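You operate a simulated robot arm through the tools that you are given. There is no shell and no other tool.

You are at the controls of a simulated two-armed robot. One attempt, no reset.

## Task
Push the left cabinet drawer shut. Then open the white lid of the wooden bin counter, fetch the black bin and stand it on the top of the white bin lid, then shut the lid. Then open the right blue table drawer, take the green wax block from the tool ledge and put it in the inside of the right blue table drawer, then shut the drawer. Then put the roll of white paper from the tool ledge on the shelf of the side table. Then take the blue brush and leave it on the grey sign. Then put the grey box from the top of the side table on the green sign. Do these in the order given. Set down upright: black bin, roll of white paper.

The check looks at the end state, three seconds after you hand in, the way a careful person would. Anything else that was tipped, shoved, dropped, spilled or broken makes it a failure. Lids that push on must go on centred and level and be pressed home; caps that screw on are set level and turned clockwise until they are tight.

## Robot
Two 7-joint arms with four-finger grippers on one trunk, on a base that drives. Base frame: it is fixed to the floor where the robot stands at the start and does not move with it; the origin is under the middle of the robot, x ahead of it, y to its left, z up. Lengths are in m, angles in degrees, forces in N, time in s.
The left shoulder is at the start at [0.04, 0.181, 1.055], the right one opposite. With the tool pointing down near the work surface each hand reaches from about 0.1 to 0.74 m from the robot's upright axis, wherever it stands, measured 20 degrees to its own side. Places, roughly: black bin [0, -4, 0.25]; blue brush (13x6x5 cm) [1.8, -4.7, 0.9]; green sign [3.5, -3.25, 0.75]; green wax block [0.5, -4.25, 1]; grey box [2.5, -1.5, 0.75]; grey sign [4, -2.5, 0.75]; inside of the right blue table drawer [-2.2, -1.3, 0.7]; left cabinet drawer [-0.4, -3.9, 0.4]; right blue table drawer [-2.1, -1.3, 0.7]; roll of white paper (9x9x11 cm) [1.4, -4.6, 1]; shelf of the side table [2.8, -1.3, 0.3]; top of the white bin lid [1.5, -2.5, 0.7]; white lid of the wooden bin counter [1.5, -2.5, 0.7]. Payload 3.67 kg a hand.
The tool frame of a hand sits at the grasp point between the pads (the TCP): z along the fingers, y along the line on which they close. The tips reach 0.028 m beyond it. Largest opening 0.112 m; the body of the gripper starts 0.073 m behind the TCP.
Orientation is that of the tool frame in the base frame, as a unit quaternion [x, y, z, w]. With the fingers straight down and closing along the base's y, the tool's x points along the base's -x, its y along +y and its z along -z.

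## Interface
- The arms move only by the tool move_arm. It takes "left_moves", "right_moves" or both (then of equal length, played together; a hand with none holds still); each is a list of rows, each a list of 7 numbers: the shift along the base's x, y, z in m, then the turn, a rotation vector about the base's x, y, z in degrees, then the closure in counts, from 0 (fully open) to 255 (shut). In form: [[x, y, z, wx, wy, wz, claw], ...]. A call has 1 to 20 rows; each row is the pose to reach, as a shift and turn from the pose commanded when the call began. A row lasts 0.2 s, in which the tool goes at most 0.05 m and 8.6 degrees; a call with a longer step from one row to the next is refused whole, and so is a gripper value outside its range. A pose out of reach is approached as far as the arm can. The call stops where the force on the tool passes 40 N (or 10 N more than at its start, if that is more) or the arm is blocked; 0.2 s more then pass. Each finger halts on what it meets, pressing with about 30 N; the grip force reading is that of the motor and also rises with nothing between the fingers. The clock runs only during rows and for 0.2 s after the last one: add rows that repeat a pose to give the fingers time. It gives the time, the measured TCP pose, the force on the tool (base axes), the opening and the grip force at its end, in the units of the frame above (readings bear some noise), with the torque about the TCP (base axes, N m) and any sound that the robot's microphone picked up.
- Cameras (640 x 400 px; columns grow to the right, rows downward): "scene" is now at [0.1048, -0.0161, 1.2767]; the picture's right is [-0.18, -0.98, 0.00], its down [-0.61, 0.11, -0.78] and it looks along [0.77, -0.14, -0.62] (base axes); focal length 262 px, centre (320, 200). "left" rides on the left gripper at [0.06, 0.018, -0.104] in its tool frame; the picture's right is [-0.29, 0.96, 0.00], its down [-0.80, -0.24, -0.55] and it looks along [-0.53, -0.16, 0.83] (tool axes); focal length 234 px, centre (320, 200). "right" rides on the right gripper at [0.06, -0.018, -0.104] in its tool frame; the picture's right is [0.29, 0.96, 0.00], its down [-0.80, 0.24, -0.55] and it looks along [-0.53, 0.16, 0.83] (tool axes); focal length 234 px, centre (320, 200). There is no depth. A picture from a camera that has moved, and an enlarged one, comes with that camera's place and axes in the base frame and with its lens.
- capture(camera): a new picture of that camera. No time passes.
- raise_lower(by): slides the trunk up (or, below 0, down) by that many m; the arms and the scene camera ride with it, the base frame stays. It gives what a move gives, with no picture.
- base_move(legs): drives the robot by 1 to 6 legs, each [ahead, left, turn to the left] in m, m and degrees, along the robot's own axes; the way and the turn of a leg run together, so that a leg with both is an arc; at most 1.5 m and 180 degrees a leg. The arms and the cameras ride along, it lands a little off, and it stops where it bumps. It gives what a move gives.
- head_to(pan, tilt): turns the head with the scene camera to pan (to the left, within 86 degrees either way) and tilt (down, from -29 to 69), counted from straight ahead of the robot. It gives what a move gives.
- enlarge(camera, box): a new picture of the part [left, top, right, bottom] of that camera's present view, enlarged. No time passes.
- finish_job(): hands the job in; it is judged then, once.

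Places have to be worked out from the pictures, the camera data and where the tool is seen. Open the grippers and draw the arms clear of the work before you hand the job in, unless the task says otherwise.

The tools are called after "Call:" as name(argument=value, ...) on one line, values as JSON. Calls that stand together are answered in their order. move_arm: Moves the arms, as the interface text tells. Its arguments: {"type":"object","properties":{"left_moves":{"type":"array"},"right_moves":{"type":"array"}},"required":[]} The other tools are called the same way: raise_lower (by) slides the trunk up or down; base_move (legs) drives the base; head_to (pan, tilt) turns the head that bears the scene camera; capture (camera) takes a picture; enlarge (camera, box) takes an enlarged picture of a part of a camera's view; finish_job () hands the job in.

At the start:

```text
time_s: 0.0
left_tool_pos: [0.6032, 0.2437, 0.703]
left_orientation: [0.001, 1.0, -0.001, -0.001]
left_contact_force: [0.0, 0.2, -0.3]
left_wrist_torque: [-0.02, 0.02, 0.01]
left_finger_gap: 0.112
left_finger_force: 0.0
right_tool_pos: [0.5243, -0.258, 0.7028]
right_orientation: [0.0, 1.0, 0.0, 0.0]
right_contact_force: [-0.5, 0.7, -0.1]
right_wrist_torque: [0.02, 0.04, 0.03]
right_finger_gap: 0.112
right_finger_force: 0.2
trunk travel left (down, up): [-0.175, 0.339]
robot x, y, heading: [0.0003, 0.0022, -0.1]
head pan, tilt: [-10.6, 38.5]
```

scene: 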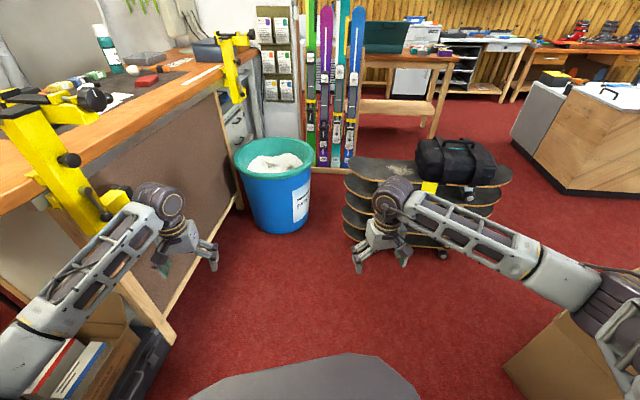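
right: 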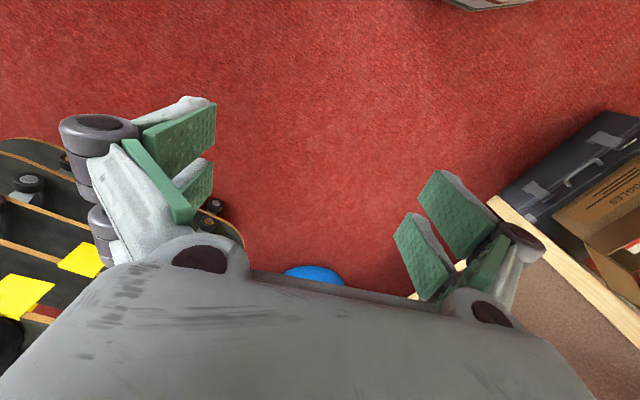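
left: 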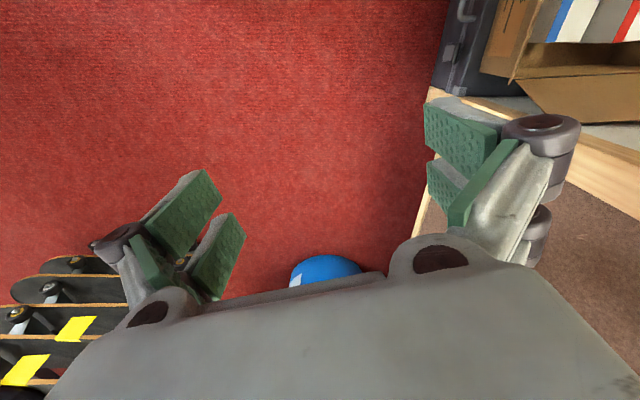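

I'll begin by looking around with the head to learn the room layout before driving anywhere.

Call:
head_to(pan=-80, tilt=15)

Call:
capture(camera="scene")

Call:
head_to(pan=-30, tilt=15)

Call:
capture(camera="scene")

Call:
head_to(pan=60, tilt=30)

Call:
capture(camera="scene")

```text
time_s: 1.4
left_tool_pos: [0.6033, 0.2423, 0.7028]
left_orientation: [0.001, 1.0, 0.0, 0.0]
left_contact_force: [0.6, 0.2, 0.1]
left_wrist_torque: [-0.01, -0.01, -0.01]
left_finger_gap: 0.1123
left_finger_force: 0.0
right_tool_pos: [0.5246, -0.259, 0.7026]
right_orientation: [-0.001, 1.0, 0.0, -0.001]
right_contact_force: [0.0, 0.1, 0.2]
right_wrist_torque: [-0.01, -0.03, 0.0]
right_finger_gap: 0.1118
right_finger_force: 0.1
trunk travel left (down, up): [-0.175, 0.339]
robot x, y, heading: [-0.0002, -0.002, -0.5]
head pan, tilt: [-80.0, 15.0]
```

```text
taken
camera scene: at [0.0366, -0.0923, 1.314], right [-0.98, -0.17, 0.0], down [-0.05, 0.26, -0.97], along [0.17, -0.95, -0.26], focal length 262 px, centre (320, 200)
```

scene: 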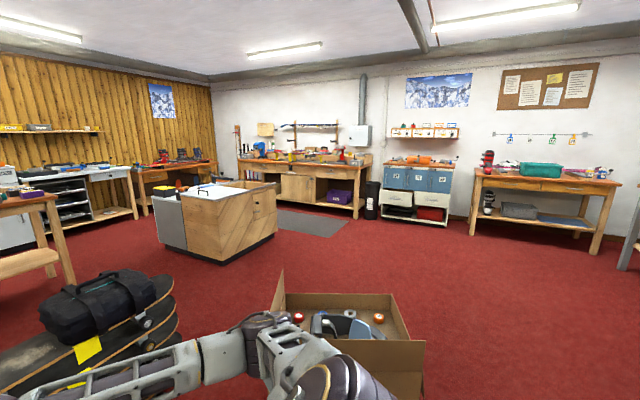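

```text
time_s: 2.6
left_tool_pos: [0.6032, 0.2438, 0.7023]
left_orientation: [-0.001, 1.0, -0.001, 0.001]
left_contact_force: [0.2, 0.4, -0.3]
left_wrist_torque: [-0.01, 0.0, 0.0]
left_finger_gap: 0.1121
left_finger_force: 0.0
right_tool_pos: [0.5244, -0.2579, 0.7023]
right_orientation: [0.0, 1.0, 0.0, 0.001]
right_contact_force: [0.2, 0.0, 0.1]
right_wrist_torque: [-0.02, -0.05, -0.02]
right_finger_gap: 0.1119
right_finger_force: 0.0
trunk travel left (down, up): [-0.175, 0.339]
robot x, y, heading: [0.0003, 0.002, 0.2]
head pan, tilt: [-30.0, 15.0]
```

```text
taken
camera scene: at [0.1011, -0.0471, 1.314], right [-0.5, -0.87, 0.0], down [-0.22, 0.13, -0.97], along [0.84, -0.48, -0.26], focal length 262 px, centre (320, 200)
```

scene: 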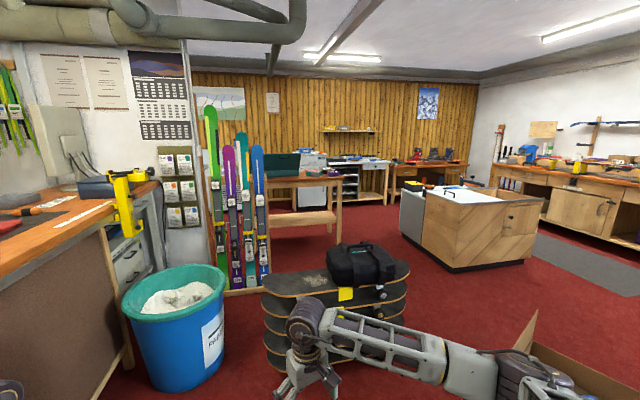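

```text
time_s: 4.2
left_tool_pos: [0.6027, 0.2453, 0.7031]
left_orientation: [-0.001, 1.0, 0.001, 0.0]
left_contact_force: [0.2, 0.4, 0.1]
left_wrist_torque: [0.06, 0.01, -0.01]
left_finger_gap: 0.1119
left_finger_force: 0.1
right_tool_pos: [0.5243, -0.2586, 0.7028]
right_orientation: [0.001, 1.0, 0.0, 0.0]
right_contact_force: [0.5, 0.3, -0.5]
right_wrist_torque: [-0.01, -0.02, -0.01]
right_finger_gap: 0.112
right_finger_force: 0.1
trunk travel left (down, up): [-0.175, 0.339]
robot x, y, heading: [-0.0039, -0.0, -0.1]
head pan, tilt: [60.0, 30.0]
```

```text
taken
camera scene: at [0.0656, 0.078, 1.2899], right [0.87, -0.5, 0.0], down [-0.25, -0.43, -0.87], along [0.43, 0.75, -0.5], focal length 262 px, centre (320, 200)
```

scene: 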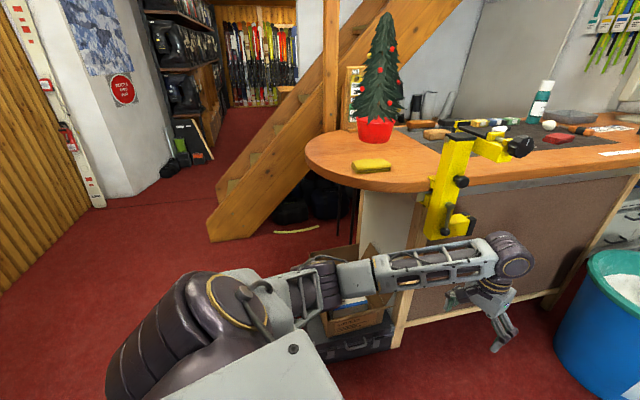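

I see the cabinet with blue/white drawers and black bin across the room. I'll enlarge the far wall for details.

Call:
head_to(pan=-80, tilt=15)

Call:
enlarge(camera="scene", box=[350, 120, 640, 270])

Call:
enlarge(camera="scene", box=[140, 120, 390, 270])

Call:
enlarge(camera="scene", box=[0, 120, 220, 270])

Call:
head_to(pan=-86, tilt=50)

Call:
capture(camera="scene")

```text
time_s: 6.5
left_tool_pos: [0.6028, 0.2442, 0.7021]
left_orientation: [0.0, 1.0, 0.0, 0.0]
left_contact_force: [0.5, -0.2, -0.1]
left_wrist_torque: [-0.02, -0.03, 0.0]
left_finger_gap: 0.1118
left_finger_force: 0.0
right_tool_pos: [0.525, -0.2574, 0.7024]
right_orientation: [0.0, 1.0, 0.0, 0.0]
right_contact_force: [0.8, -0.8, 0.3]
right_wrist_torque: [0.02, -0.01, -0.05]
right_finger_gap: 0.1121
right_finger_force: 0.0
trunk travel left (down, up): [-0.175, 0.339]
robot x, y, heading: [0.0013, -0.0012, 0.3]
head pan, tilt: [-80.0, 15.0]
```

```text
2.21 times, centred on (495, 195) of scene
camera zoom: at [0.0366, -0.0923, 1.3141], right [-0.98, -0.17, 0.0], down [-0.05, 0.25, -0.97], along [0.17, -0.95, -0.26], focal length 579 px, centre (-66, 211)
```

zoom: 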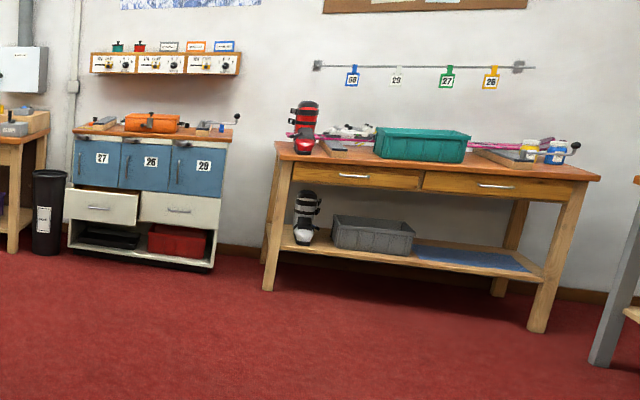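

```text
2.56 times, centred on (265, 195) of scene
camera zoom: at [0.0366, -0.0923, 1.3141], right [-0.98, -0.17, 0.0], down [-0.05, 0.25, -0.97], along [0.17, -0.95, -0.26], focal length 671 px, centre (461, 213)
```

zoom: 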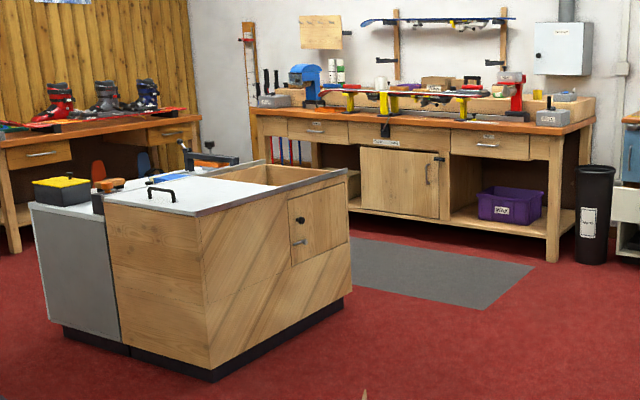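

```text
2.67 times, centred on (110, 195) of scene
camera zoom: at [0.0366, -0.0923, 1.3141], right [-0.98, -0.17, 0.0], down [-0.05, 0.25, -0.97], along [0.17, -0.95, -0.26], focal length 699 px, centre (880, 213)
```

zoom: 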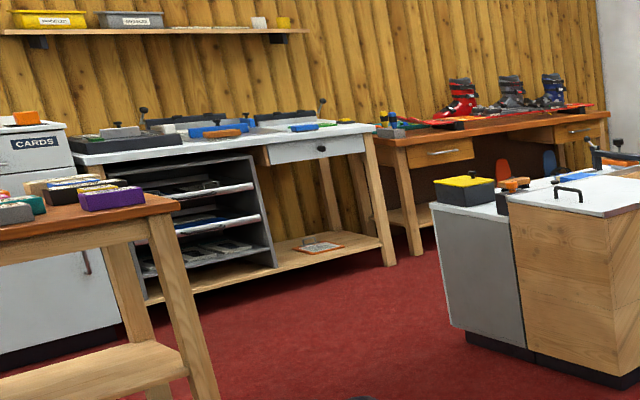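

```text
time_s: 7.5
left_tool_pos: [0.603, 0.2436, 0.7028]
left_orientation: [0.0, 1.0, 0.0, 0.0]
left_contact_force: [0.1, -0.8, 1.0]
left_wrist_torque: [-0.01, 0.0, 0.01]
left_finger_gap: 0.112
left_finger_force: 0.1
right_tool_pos: [0.5252, -0.2586, 0.7032]
right_orientation: [0.0, 1.0, 0.0, 0.001]
right_contact_force: [-1.2, 0.0, -0.4]
right_wrist_torque: [-0.01, -0.04, -0.01]
right_finger_gap: 0.1119
right_finger_force: 0.0
trunk travel left (down, up): [-0.175, 0.339]
robot x, y, heading: [-0.0024, 0.0, 0.1]
head pan, tilt: [-85.9, 50.0]
```

```text
taken
camera scene: at [0.0257, -0.0772, 1.2604], right [-1.0, -0.07, 0.0], down [-0.05, 0.76, -0.64], along [0.05, -0.64, -0.77], focal length 262 px, centre (320, 200)
```

scene: 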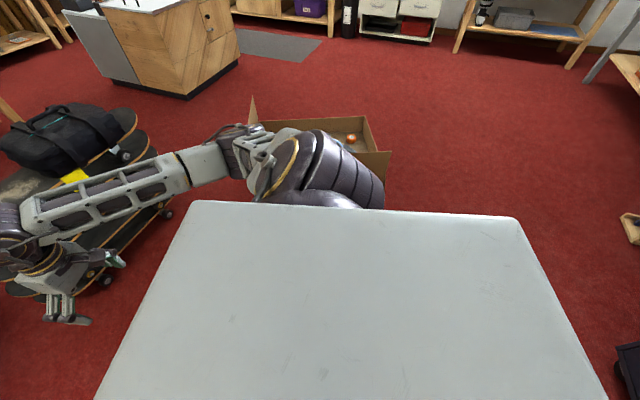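

I need to know what's close around the robot before moving. Looking down at several pan angles.

Call:
head_to(pan=0, tilt=69)

Call:
capture(camera="scene")

Call:
head_to(pan=86, tilt=45)

Call:
capture(camera="scene")

Call:
head_to(pan=-86, tilt=0)

Call:
capture(camera="scene")

Call:
head_to(pan=-55, tilt=60)

Call:
capture(camera="scene")

```text
time_s: 9.1
left_tool_pos: [0.6031, 0.2442, 0.7021]
left_orientation: [0.001, 1.0, 0.0, 0.0]
left_contact_force: [0.5, 0.4, 0.0]
left_wrist_torque: [-0.01, -0.02, -0.01]
left_finger_gap: 0.1122
left_finger_force: 0.0
right_tool_pos: [0.5242, -0.2585, 0.703]
right_orientation: [0.001, 1.0, 0.0, 0.0]
right_contact_force: [0.1, -0.9, 0.8]
right_wrist_torque: [0.01, 0.02, 0.02]
right_finger_gap: 0.112
right_finger_force: 0.1
trunk travel left (down, up): [-0.175, 0.339]
robot x, y, heading: [0.0037, -0.001, 0.2]
head pan, tilt: [0.0, 68.8]
```

```text
taken
camera scene: at [0.0762, -0.0004, 1.2384], right [0.0, -1.0, 0.0], down [-0.93, 0.0, -0.36], along [0.36, 0.0, -0.93], focal length 262 px, centre (320, 200)
```

scene: 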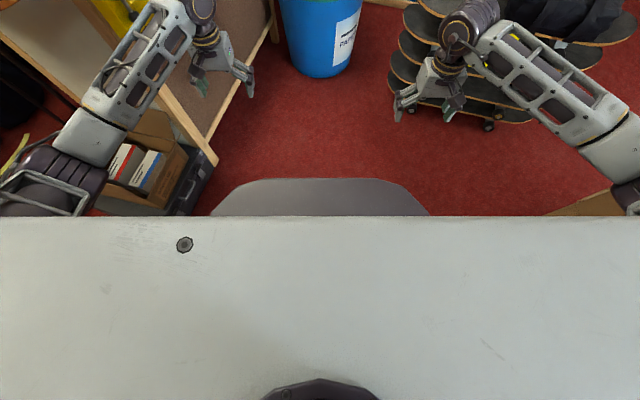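

```text
time_s: 10.7
left_tool_pos: [0.603, 0.2438, 0.7036]
left_orientation: [0.0, 1.0, 0.0, 0.0]
left_contact_force: [-0.6, 0.2, -0.5]
left_wrist_torque: [0.0, 0.02, -0.03]
left_finger_gap: 0.1123
left_finger_force: 0.0
right_tool_pos: [0.5243, -0.2579, 0.7039]
right_orientation: [0.0, 1.0, 0.0, 0.0]
right_contact_force: [0.3, -0.2, -0.1]
right_wrist_torque: [0.04, -0.01, 0.0]
right_finger_gap: 0.1122
right_finger_force: 0.0
trunk travel left (down, up): [-0.175, 0.339]
robot x, y, heading: [-0.0009, 0.0007, 0.2]
head pan, tilt: [85.9, 45.0]
```

```text
taken
camera scene: at [0.0261, 0.0808, 1.2672], right [1.0, -0.07, 0.0], down [-0.05, -0.71, -0.71], along [0.05, 0.71, -0.71], focal length 262 px, centre (320, 200)
```

scene: 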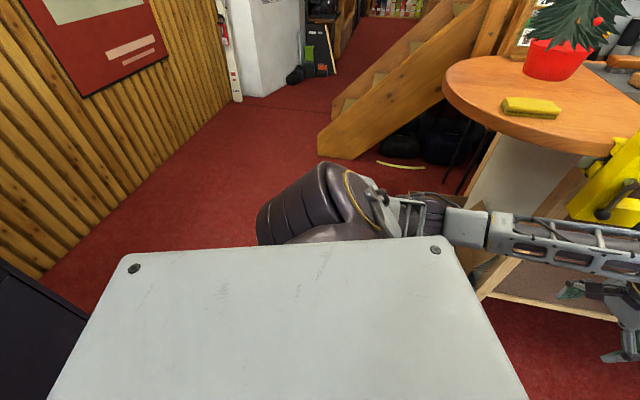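

```text
time_s: 13.3
left_tool_pos: [0.6027, 0.2432, 0.7029]
left_orientation: [0.0, 1.0, 0.0, 0.0]
left_contact_force: [-0.5, 0.1, -0.2]
left_wrist_torque: [0.01, -0.01, -0.01]
left_finger_gap: 0.1118
left_finger_force: 0.1
right_tool_pos: [0.5239, -0.2585, 0.7027]
right_orientation: [0.0, 1.0, -0.001, 0.0]
right_contact_force: [-0.1, 0.8, -0.8]
right_wrist_torque: [-0.02, 0.05, -0.03]
right_finger_gap: 0.1121
right_finger_force: 0.0
trunk travel left (down, up): [-0.175, 0.339]
robot x, y, heading: [-0.0033, -0.0021, 0.1]
head pan, tilt: [-85.9, 0.0]
```

```text
taken
camera scene: at [0.0267, -0.0901, 1.3382], right [-1.0, -0.07, 0.0], down [0.0, 0.0, -1.0], along [0.07, -1.0, 0.0], focal length 262 px, centre (320, 200)
```

scene: 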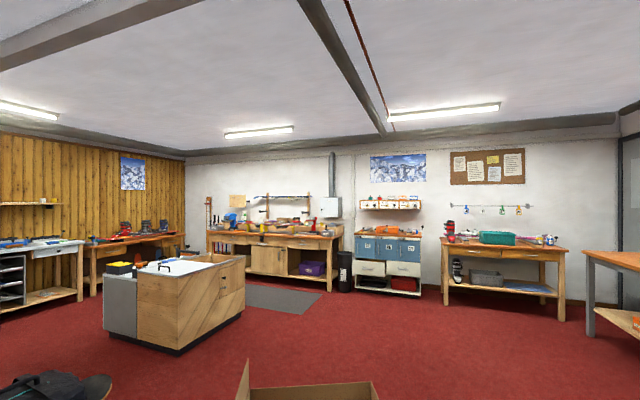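

```text
time_s: 14.6
left_tool_pos: [0.6021, 0.2426, 0.7023]
left_orientation: [-0.001, 1.0, 0.001, 0.0]
left_contact_force: [0.2, 0.0, -0.6]
left_wrist_torque: [0.02, 0.01, 0.05]
left_finger_gap: 0.1123
left_finger_force: 0.0
right_tool_pos: [0.5247, -0.259, 0.7026]
right_orientation: [0.0, 1.0, 0.0, 0.0]
right_contact_force: [0.9, -0.6, -0.6]
right_wrist_torque: [-0.01, 0.0, -0.01]
right_finger_gap: 0.112
right_finger_force: 0.1
trunk travel left (down, up): [-0.175, 0.339]
robot x, y, heading: [0.0005, -0.0012, 0.4]
head pan, tilt: [-55.0, 60.0]
```

```text
taken
camera scene: at [0.0585, -0.055, 1.2478], right [-0.82, -0.57, 0.0], down [-0.5, 0.71, -0.5], along [0.29, -0.41, -0.87], focal length 262 px, centre (320, 200)
```

scene: 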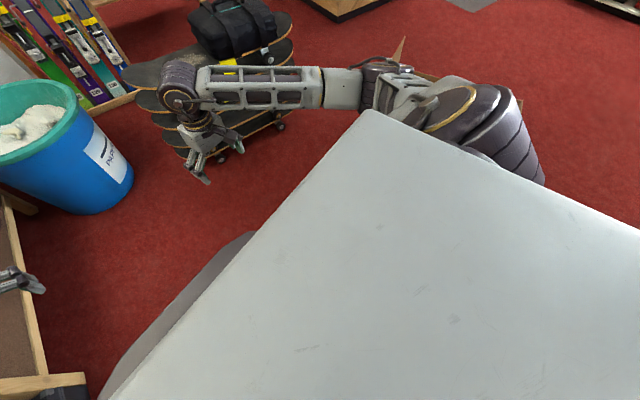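

Free radius about 0.7 m around the base; a cardboard box to the right, something dark behind at x≈-1. I'll pull both arms in before driving.

Call:
move_arm(left_moves=[[-0.035, 0, 0.025, 0, 0, 0, 0], [-0.07, 0, 0.05, 0, 0, 0, 0], [-0.105, 0, 0.075, 0, 0, 0, 0], [-0.14, 0, 0.1, 0, 0, 0, 0], [-0.175, 0, 0.125, 0, 0, 0, 0], [-0.21, 0, 0.15, 0, 0, 0, 0], [-0.25, 0, 0.17, 0, 0, 0, 0]], right_moves=[[-0.025, 0, 0.025, 0, 0, 0, 0], [-0.05, 0, 0.05, 0, 0, 0, 0], [-0.075, 0, 0.075, 0, 0, 0, 0], [-0.1, 0, 0.1, 0, 0, 0, 0], [-0.125, 0, 0.125, 0, 0, 0, 0], [-0.15, 0, 0.15, 0, 0, 0, 0], [-0.17, 0, 0.17, 0, 0, 0, 0]])

Call:
head_to(pan=0, tilt=50)

Call:
capture(camera="scene")

```text
time_s: 16.2
left_tool_pos: [0.351, 0.2423, 0.8714]
left_orientation: [0.0, 1.0, 0.0, 0.0]
left_contact_force: [-0.6, 0.2, -0.3]
left_wrist_torque: [-0.03, 0.01, -0.01]
left_finger_gap: 0.112
left_finger_force: 0.1
right_tool_pos: [0.3528, -0.2605, 0.8734]
right_orientation: [0.001, 1.0, 0.0, 0.0]
right_contact_force: [0.1, 0.8, 0.6]
right_wrist_torque: [-0.02, -0.01, 0.01]
right_finger_gap: 0.1121
right_finger_force: 0.0
trunk travel left (down, up): [-0.175, 0.339]
robot x, y, heading: [-0.0016, -0.0019, -0.3]
head pan, tilt: [-55.0, 60.0]
```

```text
time_s: 17.4
left_tool_pos: [0.3532, 0.2405, 0.871]
left_orientation: [-0.001, 1.0, 0.0, 0.0]
left_contact_force: [-0.4, -0.7, 0.8]
left_wrist_torque: [0.0, 0.01, 0.0]
left_finger_gap: 0.1118
left_finger_force: 0.1
right_tool_pos: [0.3538, -0.2585, 0.8721]
right_orientation: [0.0, 1.0, 0.0, 0.0]
right_contact_force: [-0.2, 0.1, -0.3]
right_wrist_torque: [-0.01, -0.01, -0.01]
right_finger_gap: 0.1121
right_finger_force: 0.0
trunk travel left (down, up): [-0.175, 0.339]
robot x, y, heading: [0.0028, 0.0001, 0.1]
head pan, tilt: [0.0, 50.0]
```

```text
taken
camera scene: at [0.0971, -0.0004, 1.2603], right [0.0, -1.0, 0.0], down [-0.77, 0.0, -0.64], along [0.64, 0.0, -0.77], focal length 262 px, centre (320, 200)
```

scene: 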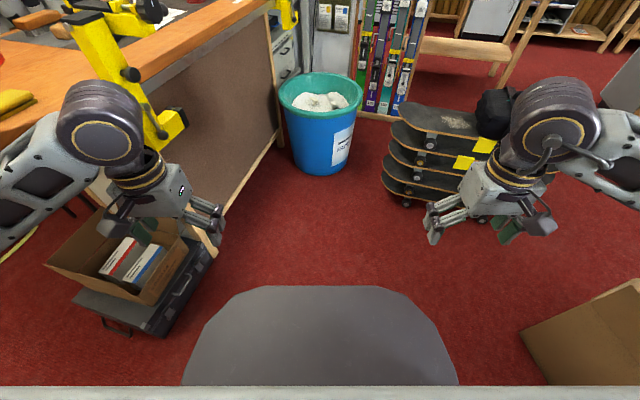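

Body front seems to be about 0.3 m ahead of the axis, and arms are tucked in. I turn 90° right in place to face the far wall.

Call:
base_move(legs=[[0, 0, -90]])

Call:
head_to(pan=0, tilt=35)

Call:
capture(camera="scene")

Call:
head_to(pan=-70, tilt=25)

Call:
capture(camera="scene")

```text
time_s: 22.0
left_tool_pos: [0.2432, -0.3524, 0.871]
left_orientation: [0.706, 0.708, 0.0, 0.0]
left_contact_force: [0.4, 0.2, -0.3]
left_wrist_torque: [-0.01, -0.02, 0.04]
left_finger_gap: 0.1117
left_finger_force: 0.0
right_tool_pos: [-0.2575, -0.3548, 0.8736]
right_orientation: [0.706, 0.708, 0.0, -0.001]
right_contact_force: [-0.2, 0.2, 0.7]
right_wrist_torque: [0.0, -0.02, 0.0]
right_finger_gap: 0.1122
right_finger_force: 0.0
trunk travel left (down, up): [-0.175, 0.339]
robot x, y, heading: [0.0035, 0.003, -90.2]
head pan, tilt: [0.0, 50.0]
```

```text
time_s: 22.8
left_tool_pos: [0.244, -0.3522, 0.8697]
left_orientation: [0.706, 0.708, 0.0, 0.0]
left_contact_force: [0.6, 0.2, -0.1]
left_wrist_torque: [-0.02, 0.0, -0.02]
left_finger_gap: 0.112
left_finger_force: 0.1
right_tool_pos: [-0.2586, -0.3536, 0.8739]
right_orientation: [0.706, 0.708, 0.0, 0.0]
right_contact_force: [0.3, -0.2, 0.8]
right_wrist_torque: [-0.01, 0.02, 0.04]
right_finger_gap: 0.1119
right_finger_force: 0.1
trunk travel left (down, up): [-0.175, 0.339]
robot x, y, heading: [0.0015, 0.0001, -90.2]
head pan, tilt: [0.0, 35.0]
```

```text
taken
camera scene: at [0.0002, -0.1086, 1.282], right [-1.0, 0.0, 0.0], down [0.0, 0.57, -0.82], along [0.0, -0.82, -0.57], focal length 262 px, centre (320, 200)
```

scene: 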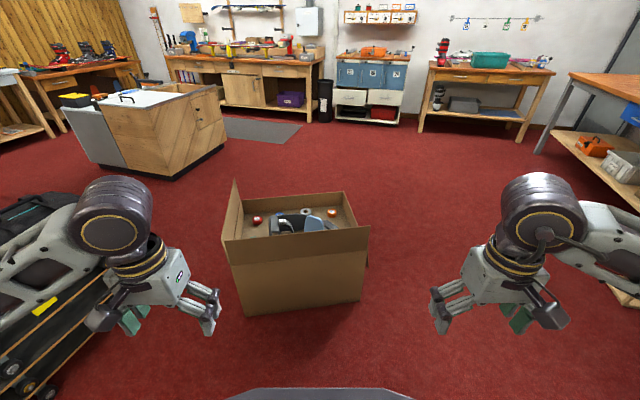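

```text
time_s: 24.2
left_tool_pos: [0.244, -0.3518, 0.8711]
left_orientation: [0.707, 0.707, 0.001, 0.0]
left_contact_force: [0.1, 0.0, -0.1]
left_wrist_torque: [0.0, 0.01, 0.0]
left_finger_gap: 0.1121
left_finger_force: 0.0
right_tool_pos: [-0.2575, -0.354, 0.8725]
right_orientation: [0.707, 0.707, 0.001, 0.0]
right_contact_force: [0.2, -0.2, 0.7]
right_wrist_torque: [0.0, 0.01, -0.03]
right_finger_gap: 0.1117
right_finger_force: 0.1
trunk travel left (down, up): [-0.175, 0.339]
robot x, y, heading: [-0.0001, -0.0009, -90.1]
head pan, tilt: [-70.0, 25.0]
```

```text
taken
camera scene: at [-0.0865, -0.0524, 1.2978], right [-0.34, 0.94, 0.0], down [0.4, 0.15, -0.91], along [-0.85, -0.31, -0.42], focal length 262 px, centre (320, 200)
```

scene: 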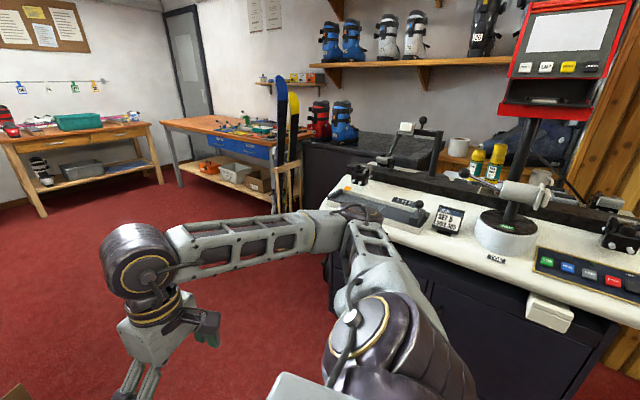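

The machine counter to the right-rear may be close; I check its edge position by looking at it from two head poses.

Call:
head_to(pan=-86, tilt=50)

Call:
capture(camera="scene")

Call:
head_to(pan=-45, tilt=45)

Call:
capture(camera="scene")

Call:
capture(camera="right")

```text
time_s: 25.1
left_tool_pos: [0.2425, -0.3523, 0.8699]
left_orientation: [0.707, 0.708, 0.0, 0.0]
left_contact_force: [-0.2, 0.8, -0.1]
left_wrist_torque: [0.02, 0.02, -0.02]
left_finger_gap: 0.112
left_finger_force: 0.0
right_tool_pos: [-0.2568, -0.3542, 0.8733]
right_orientation: [0.706, 0.708, 0.0, 0.0]
right_contact_force: [0.7, -0.3, 0.3]
right_wrist_torque: [0.0, 0.01, 0.01]
right_finger_gap: 0.1118
right_finger_force: 0.0
trunk travel left (down, up): [-0.175, 0.339]
robot x, y, heading: [-0.0019, 0.0037, -89.9]
head pan, tilt: [-85.9, 50.0]
```

```text
taken
camera scene: at [-0.0769, -0.0262, 1.2604], right [-0.07, 1.0, 0.0], down [0.76, 0.06, -0.64], along [-0.64, -0.05, -0.77], focal length 262 px, centre (320, 200)
```

scene: 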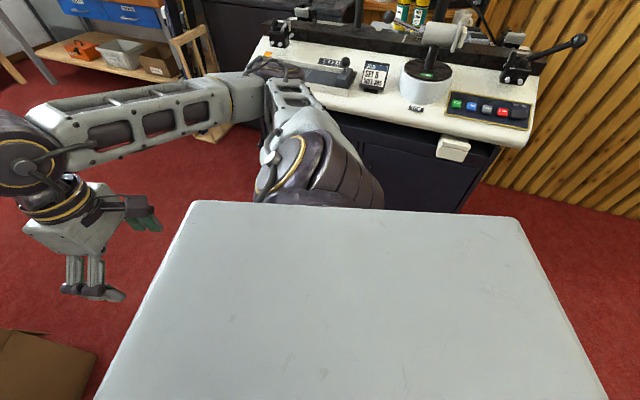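

```text
time_s: 26.2
left_tool_pos: [0.243, -0.3539, 0.8702]
left_orientation: [0.706, 0.708, 0.0, 0.0]
left_contact_force: [0.8, -1.0, -0.6]
left_wrist_torque: [0.0, 0.01, 0.01]
left_finger_gap: 0.1118
left_finger_force: 0.1
right_tool_pos: [-0.2577, -0.3549, 0.8729]
right_orientation: [0.707, 0.708, 0.0, 0.0]
right_contact_force: [0.2, -0.6, -0.5]
right_wrist_torque: [0.01, 0.0, -0.02]
right_finger_gap: 0.1122
right_finger_force: 0.1
trunk travel left (down, up): [-0.175, 0.339]
robot x, y, heading: [0.0015, -0.0021, -89.8]
head pan, tilt: [-45.0, 45.0]
```

```text
taken
camera scene: at [-0.0575, -0.0781, 1.2672], right [-0.71, 0.71, 0.0], down [0.5, 0.5, -0.71], along [-0.5, -0.5, -0.71], focal length 262 px, centre (320, 200)
```

scene: 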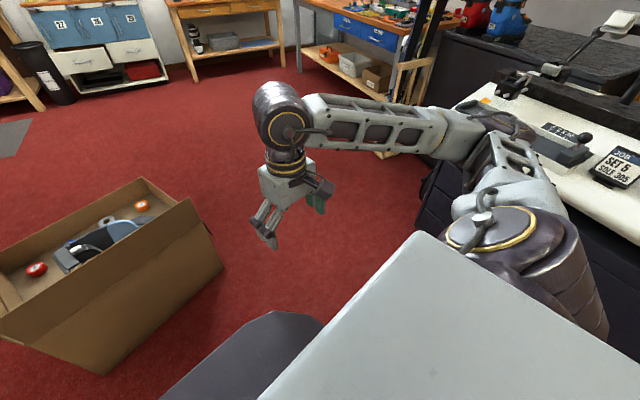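

```text
taken
camera right: at [-0.2751, -0.2944, 0.9774], right [0.96, 0.29, 0.0], down [0.24, -0.8, 0.55], along [0.16, -0.53, -0.83], focal length 234 px, centre (320, 200)
```

right: 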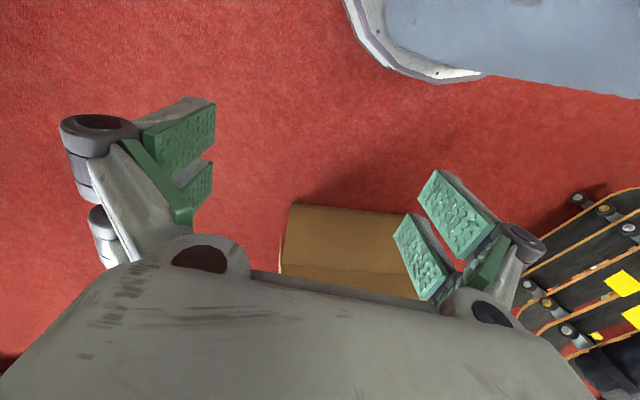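

The counter top is low (~0.6 m) and ends near y≈-0.4, the box starts at y≈-1.0 and x>-0.25. I drive diagonally through the gap, then straight ahead toward the far wall.

Call:
base_move(legs=[[0.6, -0.6, 0], [1.1, -0.05, 0]])

Call:
head_to(pan=0, tilt=25)

Call:
capture(camera="scene")

Call:
head_to(pan=-75, tilt=25)

Call:
capture(camera="scene")

Call:
head_to(pan=60, tilt=20)

Call:
capture(camera="scene")

```text
time_s: 36.1
left_tool_pos: [-0.3369, -2.0432, 0.8702]
left_orientation: [0.687, 0.727, 0.0, 0.0]
left_contact_force: [-0.9, 0.0, 1.5]
left_wrist_torque: [0.02, 0.01, -0.01]
left_finger_gap: 0.1119
left_finger_force: 0.1
right_tool_pos: [-0.8368, -2.0732, 0.8728]
right_orientation: [0.687, 0.727, 0.001, 0.0]
right_contact_force: [0.2, -0.2, -0.1]
right_wrist_torque: [0.02, 0.01, 0.03]
right_finger_gap: 0.112
right_finger_force: 0.1
trunk travel left (down, up): [-0.175, 0.339]
robot x, y, heading: [-0.5973, -1.7042, -86.8]
head pan, tilt: [-45.0, 45.0]
```

```text
time_s: 37.2
left_tool_pos: [-0.3369, -2.0447, 0.8699]
left_orientation: [0.686, 0.727, 0.0, 0.0]
left_contact_force: [-1.0, -0.4, -0.6]
left_wrist_torque: [0.01, -0.01, 0.02]
left_finger_gap: 0.112
left_finger_force: 0.2
right_tool_pos: [-0.837, -2.0726, 0.8721]
right_orientation: [0.687, 0.726, -0.001, 0.0]
right_contact_force: [-0.3, -0.2, 0.4]
right_wrist_torque: [-0.02, -0.02, -0.02]
right_finger_gap: 0.1121
right_finger_force: 0.0
trunk travel left (down, up): [-0.175, 0.339]
robot x, y, heading: [-0.5985, -1.7065, -86.9]
head pan, tilt: [0.0, 25.0]
```

```text
taken
camera scene: at [-0.5932, -1.8175, 1.2978], right [-1.0, -0.06, 0.0], down [-0.02, 0.42, -0.91], along [0.05, -0.9, -0.42], focal length 262 px, centre (320, 200)
```

scene: 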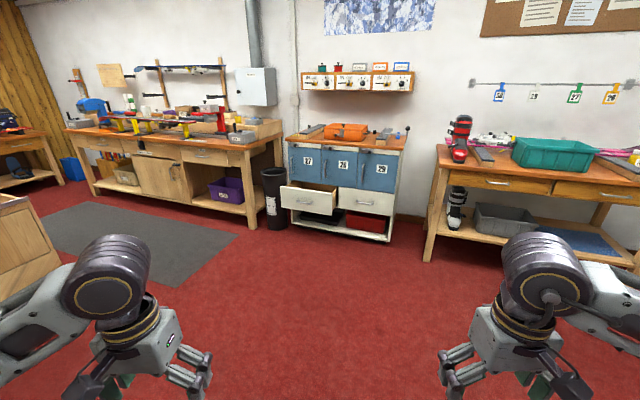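

```text
time_s: 38.6
left_tool_pos: [-0.3382, -2.0429, 0.8697]
left_orientation: [0.687, 0.726, 0.0, 0.001]
left_contact_force: [-0.3, 0.4, 0.1]
left_wrist_torque: [-0.02, 0.0, -0.01]
left_finger_gap: 0.112
left_finger_force: 0.1
right_tool_pos: [-0.8376, -2.0736, 0.8737]
right_orientation: [0.687, 0.726, 0.0, 0.0]
right_contact_force: [-0.6, -0.1, 0.5]
right_wrist_torque: [-0.01, -0.01, -0.02]
right_finger_gap: 0.1122
right_finger_force: 0.2
trunk travel left (down, up): [-0.175, 0.339]
robot x, y, heading: [-0.6001, -1.706, -86.8]
head pan, tilt: [-75.0, 25.0]
```

```text
taken
camera scene: at [-0.6858, -1.7545, 1.2978], right [-0.31, 0.95, 0.0], down [0.4, 0.13, -0.91], along [-0.86, -0.28, -0.42], focal length 262 px, centre (320, 200)
```

scene: 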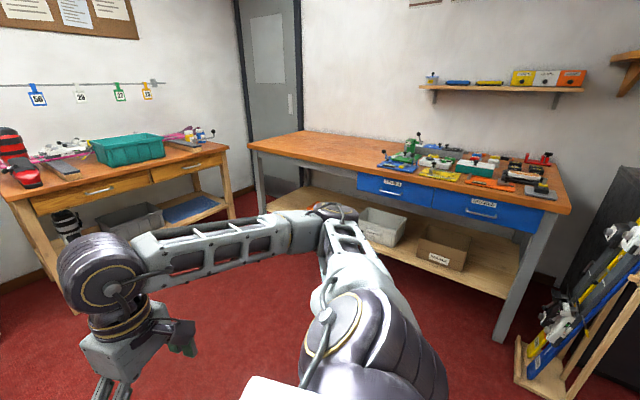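

```text
time_s: 40.8
left_tool_pos: [-0.3365, -2.0431, 0.8701]
left_orientation: [0.687, 0.726, 0.0, -0.001]
left_contact_force: [-0.5, -0.1, -0.4]
left_wrist_torque: [-0.01, -0.01, -0.02]
left_finger_gap: 0.112
left_finger_force: 0.0
right_tool_pos: [-0.8365, -2.0725, 0.8735]
right_orientation: [0.687, 0.726, 0.0, 0.0]
right_contact_force: [0.8, 0.0, 0.6]
right_wrist_torque: [0.01, 0.02, -0.01]
right_finger_gap: 0.1123
right_finger_force: 0.0
trunk travel left (down, up): [-0.175, 0.339]
robot x, y, heading: [-0.5985, -1.703, -87.1]
head pan, tilt: [60.0, 20.0]
```

```text
taken
camera scene: at [-0.5152, -1.7676, 1.3059], right [-0.45, -0.89, 0.0], down [-0.31, 0.15, -0.94], along [0.84, -0.42, -0.34], focal length 262 px, centre (320, 200)
```

scene: 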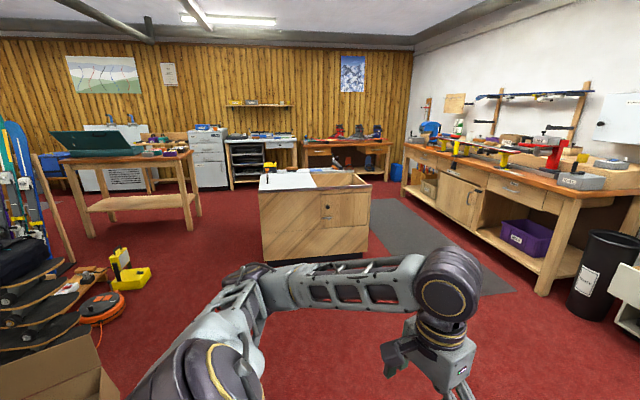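

The left white cabinet drawer is ajar, its front near [-0.40, -3.63, 0.45]; the blue table with two blue drawers is to the right. I drive to stand about 0.7 m in front of the cabinet.

Call:
base_move(legs=[[0, 0, -3.1], [1.2, 0.25, 0]])

Call:
head_to(pan=0, tilt=45)

Call:
capture(camera="scene")

```text
time_s: 47.5
left_tool_pos: [-0.0873, -3.2428, 0.8705]
left_orientation: [0.7, 0.714, 0.001, 0.0]
left_contact_force: [0.6, -0.4, 0.8]
left_wrist_torque: [0.02, 0.01, 0.02]
left_finger_gap: 0.1118
left_finger_force: 0.0
right_tool_pos: [-0.5881, -3.2516, 0.8724]
right_orientation: [0.701, 0.714, 0.001, -0.001]
right_contact_force: [0.8, -0.7, 0.5]
right_wrist_torque: [0.01, -0.01, -0.02]
right_finger_gap: 0.1122
right_finger_force: 0.0
trunk travel left (down, up): [-0.175, 0.339]
robot x, y, heading: [-0.3354, -2.8956, -88.7]
head pan, tilt: [60.0, 20.0]
```

```text
time_s: 48.8
left_tool_pos: [-0.087, -3.2409, 0.8697]
left_orientation: [0.7, 0.714, 0.001, 0.0]
left_contact_force: [-0.2, 0.7, 0.0]
left_wrist_torque: [0.01, 0.02, 0.02]
left_finger_gap: 0.112
left_finger_force: 0.1
right_tool_pos: [-0.5885, -3.2527, 0.8714]
right_orientation: [0.7, 0.714, 0.0, 0.0]
right_contact_force: [-0.2, 1.2, 0.8]
right_wrist_torque: [0.03, -0.01, -0.02]
right_finger_gap: 0.112
right_finger_force: 0.0
trunk travel left (down, up): [-0.175, 0.339]
robot x, y, heading: [-0.3412, -2.8945, -88.7]
head pan, tilt: [0.0, 45.0]
```

```text
taken
camera scene: at [-0.3349, -2.9954, 1.2673], right [-1.0, -0.02, 0.0], down [-0.01, 0.71, -0.71], along [0.01, -0.71, -0.71], focal length 262 px, centre (320, 200)
```

scene: 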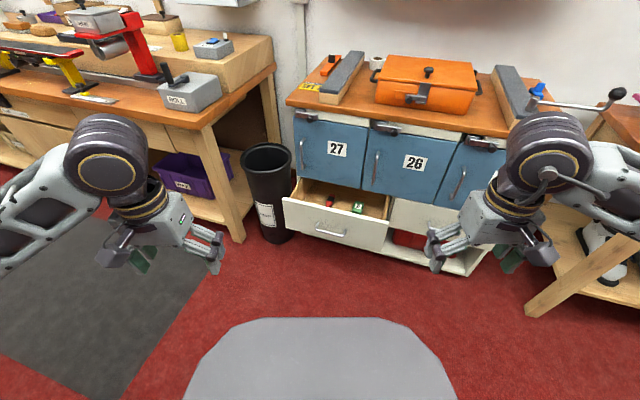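

The cabinet face is rotated about 16° (normal ≈ [0.28, 0.96]); the drawer front is centred near [-0.38, -3.71, 0.38], open ≈0.15 m. I'll turn to square up with it and move nearer.

Call:
base_move(legs=[[0, 0, -17.3], [0.25, 0, 0]])

Call:
capture(camera="scene")

```text
time_s: 51.7
left_tool_pos: [-0.2717, -3.5414, 0.8686]
left_orientation: [0.799, 0.601, 0.0, -0.001]
left_contact_force: [-0.1, -1.9, -0.5]
left_wrist_torque: [0.06, -0.02, 0.03]
left_finger_gap: 0.1119
left_finger_force: 0.0
right_tool_pos: [-0.7532, -3.4032, 0.8725]
right_orientation: [0.8, 0.6, 0.001, -0.001]
right_contact_force: [-1.0, -0.8, 0.2]
right_wrist_torque: [0.06, 0.0, 0.0]
right_finger_gap: 0.112
right_finger_force: 0.0
trunk travel left (down, up): [-0.175, 0.339]
robot x, y, heading: [-0.4042, -3.1332, -106.2]
head pan, tilt: [0.0, 45.0]
```

```text
taken
camera scene: at [-0.4351, -3.2331, 1.2671], right [-0.96, 0.28, 0.0], down [0.2, 0.68, -0.71], along [-0.2, -0.68, -0.71], focal length 262 px, centre (320, 200)
```

scene: 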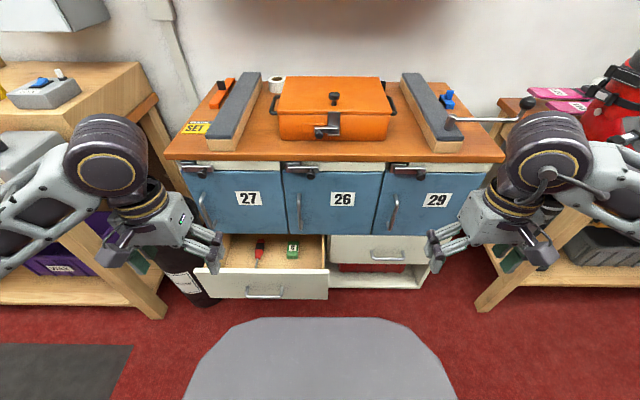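

Now squared up. I zoom in on the drawer front to locate the handle.

Call:
enlarge(camera="scene", box=[170, 220, 450, 320])

```text
2.29 times, centred on (310, 270) of scene
camera zoom: at [-0.4351, -3.2331, 1.2671], right [-0.96, 0.28, 0.0], down [0.2, 0.68, -0.71], along [-0.2, -0.68, -0.71], focal length 599 px, centre (343, 40)
```

zoom: 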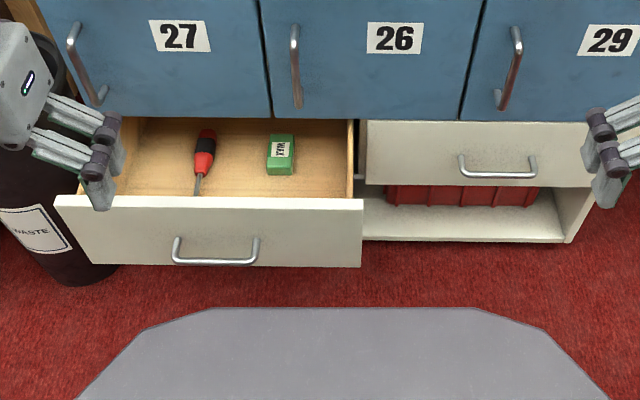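

The drawer also holds decoys (a screwdriver, another wax block). I lower the trunk to bring the hands to drawer height; comparing pictures also tells me the height of my own base.

Call:
raise_lower(by=-0.15)

Call:
capture(camera="scene")

```text
time_s: 53.4
left_tool_pos: [-0.2716, -3.5414, 0.7197]
left_orientation: [0.799, 0.602, 0.0, 0.0]
left_contact_force: [-0.5, -0.6, 0.4]
left_wrist_torque: [0.0, 0.0, 0.05]
left_finger_gap: 0.1122
left_finger_force: 0.0
right_tool_pos: [-0.7524, -3.4022, 0.7233]
right_orientation: [0.8, 0.6, -0.001, 0.0]
right_contact_force: [0.1, -0.5, 0.3]
right_wrist_torque: [-0.03, 0.01, -0.02]
right_finger_gap: 0.112
right_finger_force: 0.0
trunk travel left (down, up): [-0.025, 0.489]
robot x, y, heading: [-0.4008, -3.1358, -106.1]
head pan, tilt: [0.0, 45.0]
```

```text
taken
camera scene: at [-0.4347, -3.2317, 1.1164], right [-0.96, 0.28, 0.0], down [0.2, 0.68, -0.71], along [-0.2, -0.68, -0.71], focal length 262 px, centre (320, 200)
```

scene: 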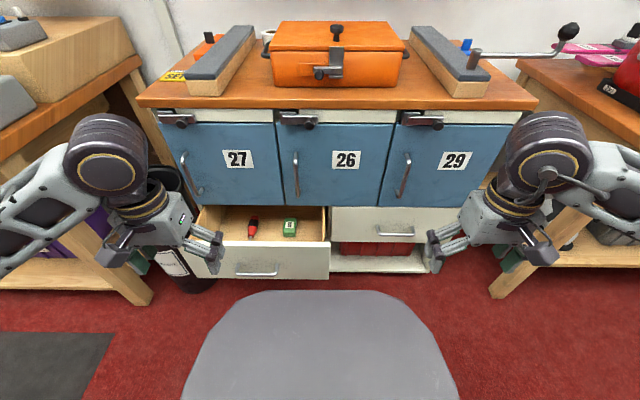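

My base top is ~0.6 m high with its front 0.36 m ahead, so I'll push with the left hand tilted 45° forward, fingers shut, just above the handle. First back off slightly.

Call:
base_move(legs=[[-0.06, 0, 0]])

Call:
move_arm(left_moves=[[-0.01, -0.016, -0.0325, -5.4, 1.56, 0, 100], [-0.02, -0.032, -0.065, -10.8, 3.12, 0, 200], [-0.03, -0.048, -0.0975, -16.2, 4.7, 0, 255], [-0.04, -0.064, -0.13, -21.6, 6.25, 0, 255], [-0.05, -0.08, -0.1625, -27, 7.8, 0, 255], [-0.06, -0.096, -0.195, -32.4, 9.4, 0, 255], [-0.07, -0.112, -0.2275, -37.8, 10.9, 0, 255], [-0.0786, -0.1282, -0.26, -43.2, 12.5, 0, 255], [-0.0786, -0.1282, -0.26, -43.2, 12.5, 0, 255]])

Call:
capture(camera="scene")

Call:
capture(camera="left")

```text
time_s: 54.4
left_tool_pos: [-0.256, -3.4839, 0.7201]
left_orientation: [0.8, 0.601, 0.0, 0.001]
left_contact_force: [0.3, 1.1, 0.4]
left_wrist_torque: [-0.01, 0.06, -0.03]
left_finger_gap: 0.1125
left_finger_force: 0.1
right_tool_pos: [-0.736, -3.3437, 0.723]
right_orientation: [0.8, 0.601, -0.001, 0.001]
right_contact_force: [0.6, -0.2, -0.2]
right_wrist_torque: [-0.02, 0.02, -0.01]
right_finger_gap: 0.112
right_finger_force: 0.0
trunk travel left (down, up): [-0.025, 0.489]
robot x, y, heading: [-0.3887, -3.078, -106.1]
head pan, tilt: [0.0, 45.0]
```

```text
time_s: 56.4
left_tool_pos: [-0.3349, -3.6119, 0.4585]
left_orientation: [0.739, 0.554, -0.307, 0.229]
left_contact_force: [-0.7, 0.0, -0.3]
left_wrist_torque: [0.03, 0.0, 0.0]
left_finger_gap: 0.0001
left_finger_force: 30.2
right_tool_pos: [-0.7372, -3.3446, 0.7224]
right_orientation: [0.8, 0.6, 0.0, 0.0]
right_contact_force: [-0.2, -1.0, -0.1]
right_wrist_torque: [0.01, -0.02, -0.03]
right_finger_gap: 0.1117
right_finger_force: 0.0
trunk travel left (down, up): [-0.025, 0.489]
robot x, y, heading: [-0.3887, -3.0742, -106.1]
head pan, tilt: [0.0, 45.0]
```

```text
taken
camera scene: at [-0.4183, -3.1749, 1.1164], right [-0.96, 0.28, 0.0], down [0.2, 0.68, -0.71], along [-0.2, -0.68, -0.71], focal length 262 px, centre (320, 200)
```

scene: 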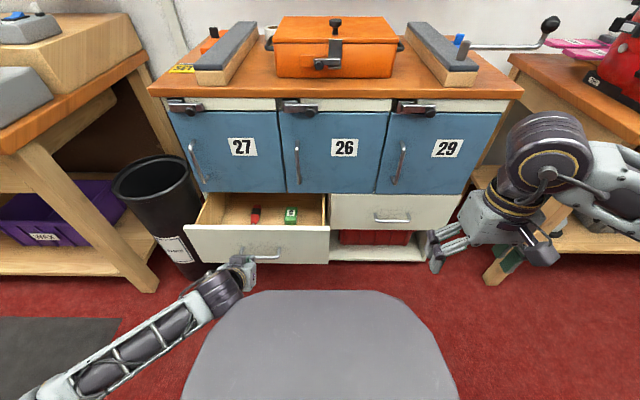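

```text
taken
camera left: at [-0.2848, -3.5059, 0.4885], right [0.86, -0.46, 0.2], down [-0.28, -0.1, 0.96], along [-0.42, -0.88, -0.21], focal length 234 px, centre (320, 200)
```

left: 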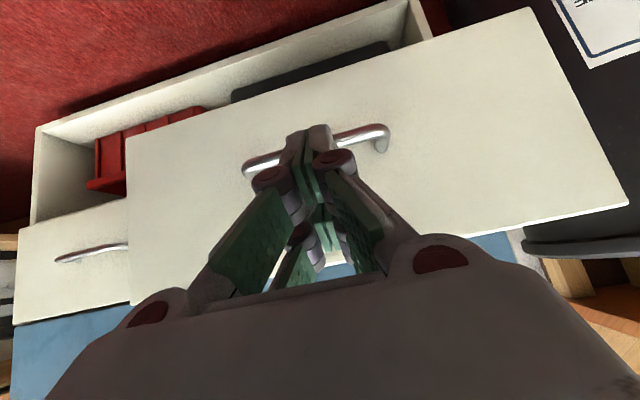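

Fingertips are in front of the drawer, between the handle (z≈0.40) and its top edge (≈0.50). I push forward until the force stop indicates it's shut.

Call:
move_arm(left_moves=[[-0.0055, -0.0192, 0.01, 0, 0, 0, 255], [-0.0111, -0.0384, 0.01, 0, 0, 0, 255], [-0.0166, -0.0576, 0.01, 0, 0, 0, 255], [-0.0222, -0.0769, 0.01, 0, 0, 0, 255], [-0.0277, -0.0961, 0.01, 0, 0, 0, 255], [-0.0333, -0.1153, 0.01, 0, 0, 0, 255], [-0.0388, -0.1345, 0.01, 0, 0, 0, 255], [-0.0444, -0.1537, 0.01, 0, 0, 0, 255], [-0.0499, -0.1729, 0.01, 0, 0, 0, 255], [-0.0527, -0.1825, 0.01, 0, 0, 0, 255], [-0.0555, -0.1922, 0.01, 0, 0, 0, 255], [-0.0582, -0.2018, 0.01, 0, 0, 0, 255], [-0.061, -0.2114, 0.01, 0, 0, 0, 255], [-0.0638, -0.221, 0.01, 0, 0, 0, 255], [-0.0666, -0.2306, 0.01, 0, 0, 0, 255]])

Call:
capture(camera="scene")

```text
time_s: 59.2
left_tool_pos: [-0.3934, -3.8167, 0.4686]
left_orientation: [0.74, 0.555, -0.304, 0.228]
left_contact_force: [2.6, 12.9, 7.1]
left_wrist_torque: [-0.22, 0.1, -0.12]
left_finger_gap: 0.006
left_finger_force: 35.0
right_tool_pos: [-0.7369, -3.3444, 0.722]
right_orientation: [0.799, 0.601, 0.0, 0.0]
right_contact_force: [0.0, 0.4, 0.5]
right_wrist_torque: [0.03, 0.0, -0.01]
right_finger_gap: 0.1119
right_finger_force: 0.0
trunk travel left (down, up): [-0.025, 0.489]
robot x, y, heading: [-0.3877, -3.0789, -105.9]
head pan, tilt: [0.0, 45.0]
stopped in row 14 (left hand): the force on the tool passed its limit at 45 N (the readings are from after the stop); the commanded pose is now the measured one
```

```text
taken
camera scene: at [-0.4179, -3.1741, 1.1165], right [-0.96, 0.28, 0.0], down [0.2, 0.68, -0.71], along [-0.2, -0.68, -0.71], focal length 262 px, centre (320, 200)
```

scene: 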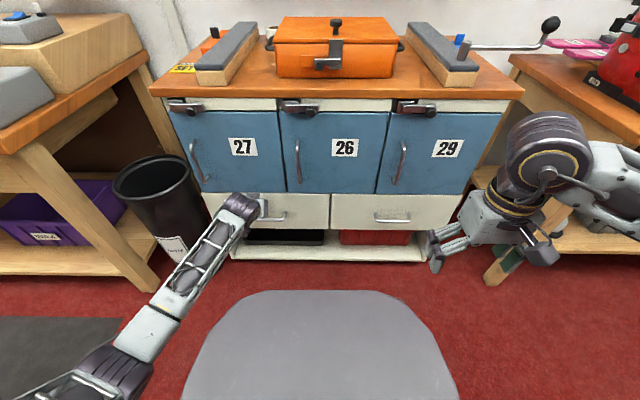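

The drawer is flush with its neighbour and force spiked: shut. I draw the hand straight back, then up and restore the downward pose.

Call:
move_arm(left_moves=[[0.0111, 0.0384, 0, 0, 0, 0, 255], [0.0222, 0.0769, 0, 0, 0, 0, 255], [0.0333, 0.1153, 0, 0, 0, 0, 255], [0.0444, 0.1537, 0, 0, 0, 0, 255], [0.0555, 0.1922, 0, 0, 0, 0, 255], [0.065, 0.21, 0.0325, 5.4, -1.56, 0, 255], [0.075, 0.226, 0.065, 10.8, -3.12, 0, 200], [0.085, 0.242, 0.0975, 16.2, -4.7, 0, 150], [0.095, 0.258, 0.13, 21.6, -6.25, 0, 100], [0.105, 0.274, 0.1625, 27, -7.8, 0, 50], [0.115, 0.29, 0.195, 32.4, -9.4, 0, 0], [0.125, 0.306, 0.2275, 37.8, -10.9, 0, 0], [0.135, 0.33, 0.25, 43.2, -12.5, 0, 0]])

Call:
raise_lower(by=0.15)

Call:
head_to(pan=30, tilt=40)

Call:
capture(camera="scene")

```text
time_s: 62.0
left_tool_pos: [-0.2591, -3.4893, 0.721]
left_orientation: [0.799, 0.601, 0.003, -0.002]
left_contact_force: [0.1, -0.1, 0.2]
left_wrist_torque: [0.01, 0.02, 0.01]
left_finger_gap: 0.112
left_finger_force: 0.1
right_tool_pos: [-0.736, -3.3456, 0.7232]
right_orientation: [0.8, 0.6, 0.001, 0.0]
right_contact_force: [0.1, 0.2, -1.2]
right_wrist_torque: [0.0, 0.03, 0.0]
right_finger_gap: 0.112
right_finger_force: 0.0
trunk travel left (down, up): [-0.025, 0.489]
robot x, y, heading: [-0.3886, -3.0775, -106.1]
head pan, tilt: [0.0, 45.0]
```

```text
time_s: 63.8
left_tool_pos: [-0.2596, -3.4902, 0.8705]
left_orientation: [0.799, 0.601, 0.002, -0.002]
left_contact_force: [-0.4, 0.2, -0.2]
left_wrist_torque: [-0.01, 0.0, -0.05]
left_finger_gap: 0.1121
left_finger_force: 0.0
right_tool_pos: [-0.7358, -3.3457, 0.8723]
right_orientation: [0.799, 0.602, 0.0, 0.0]
right_contact_force: [-0.8, 0.0, -0.8]
right_wrist_torque: [-0.01, 0.01, 0.0]
right_finger_gap: 0.1119
right_finger_force: 0.1
trunk travel left (down, up): [-0.175, 0.339]
robot x, y, heading: [-0.3902, -3.0766, -106.2]
head pan, tilt: [0.0, 45.0]
```

```text
time_s: 64.7
left_tool_pos: [-0.2596, -3.4892, 0.8708]
left_orientation: [0.8, 0.6, 0.002, -0.002]
left_contact_force: [-0.5, 2.0, -0.1]
left_wrist_torque: [-0.01, 0.01, -0.03]
left_finger_gap: 0.1121
left_finger_force: 0.0
right_tool_pos: [-0.7348, -3.3458, 0.8732]
right_orientation: [0.799, 0.601, 0.0, 0.001]
right_contact_force: [0.3, 0.3, 0.2]
right_wrist_torque: [-0.03, 0.04, 0.0]
right_finger_gap: 0.1119
right_finger_force: 0.0
trunk travel left (down, up): [-0.175, 0.339]
robot x, y, heading: [-0.394, -3.0766, -106.0]
head pan, tilt: [30.0, 40.0]
```

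```text
taken
camera scene: at [-0.3752, -3.1793, 1.2745], right [-0.97, -0.24, 0.0], down [-0.15, 0.62, -0.77], along [0.18, -0.74, -0.64], focal length 262 px, centre (320, 200)
```

scene: 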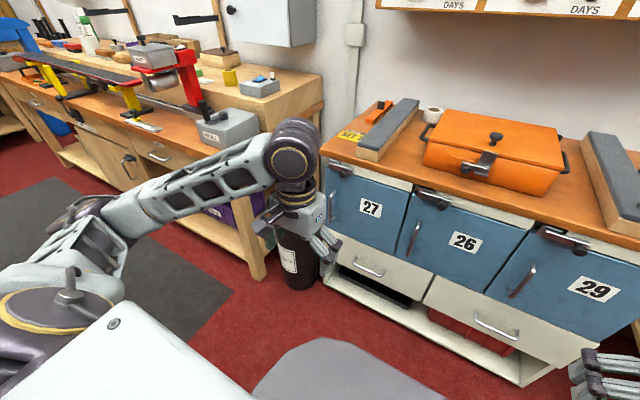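

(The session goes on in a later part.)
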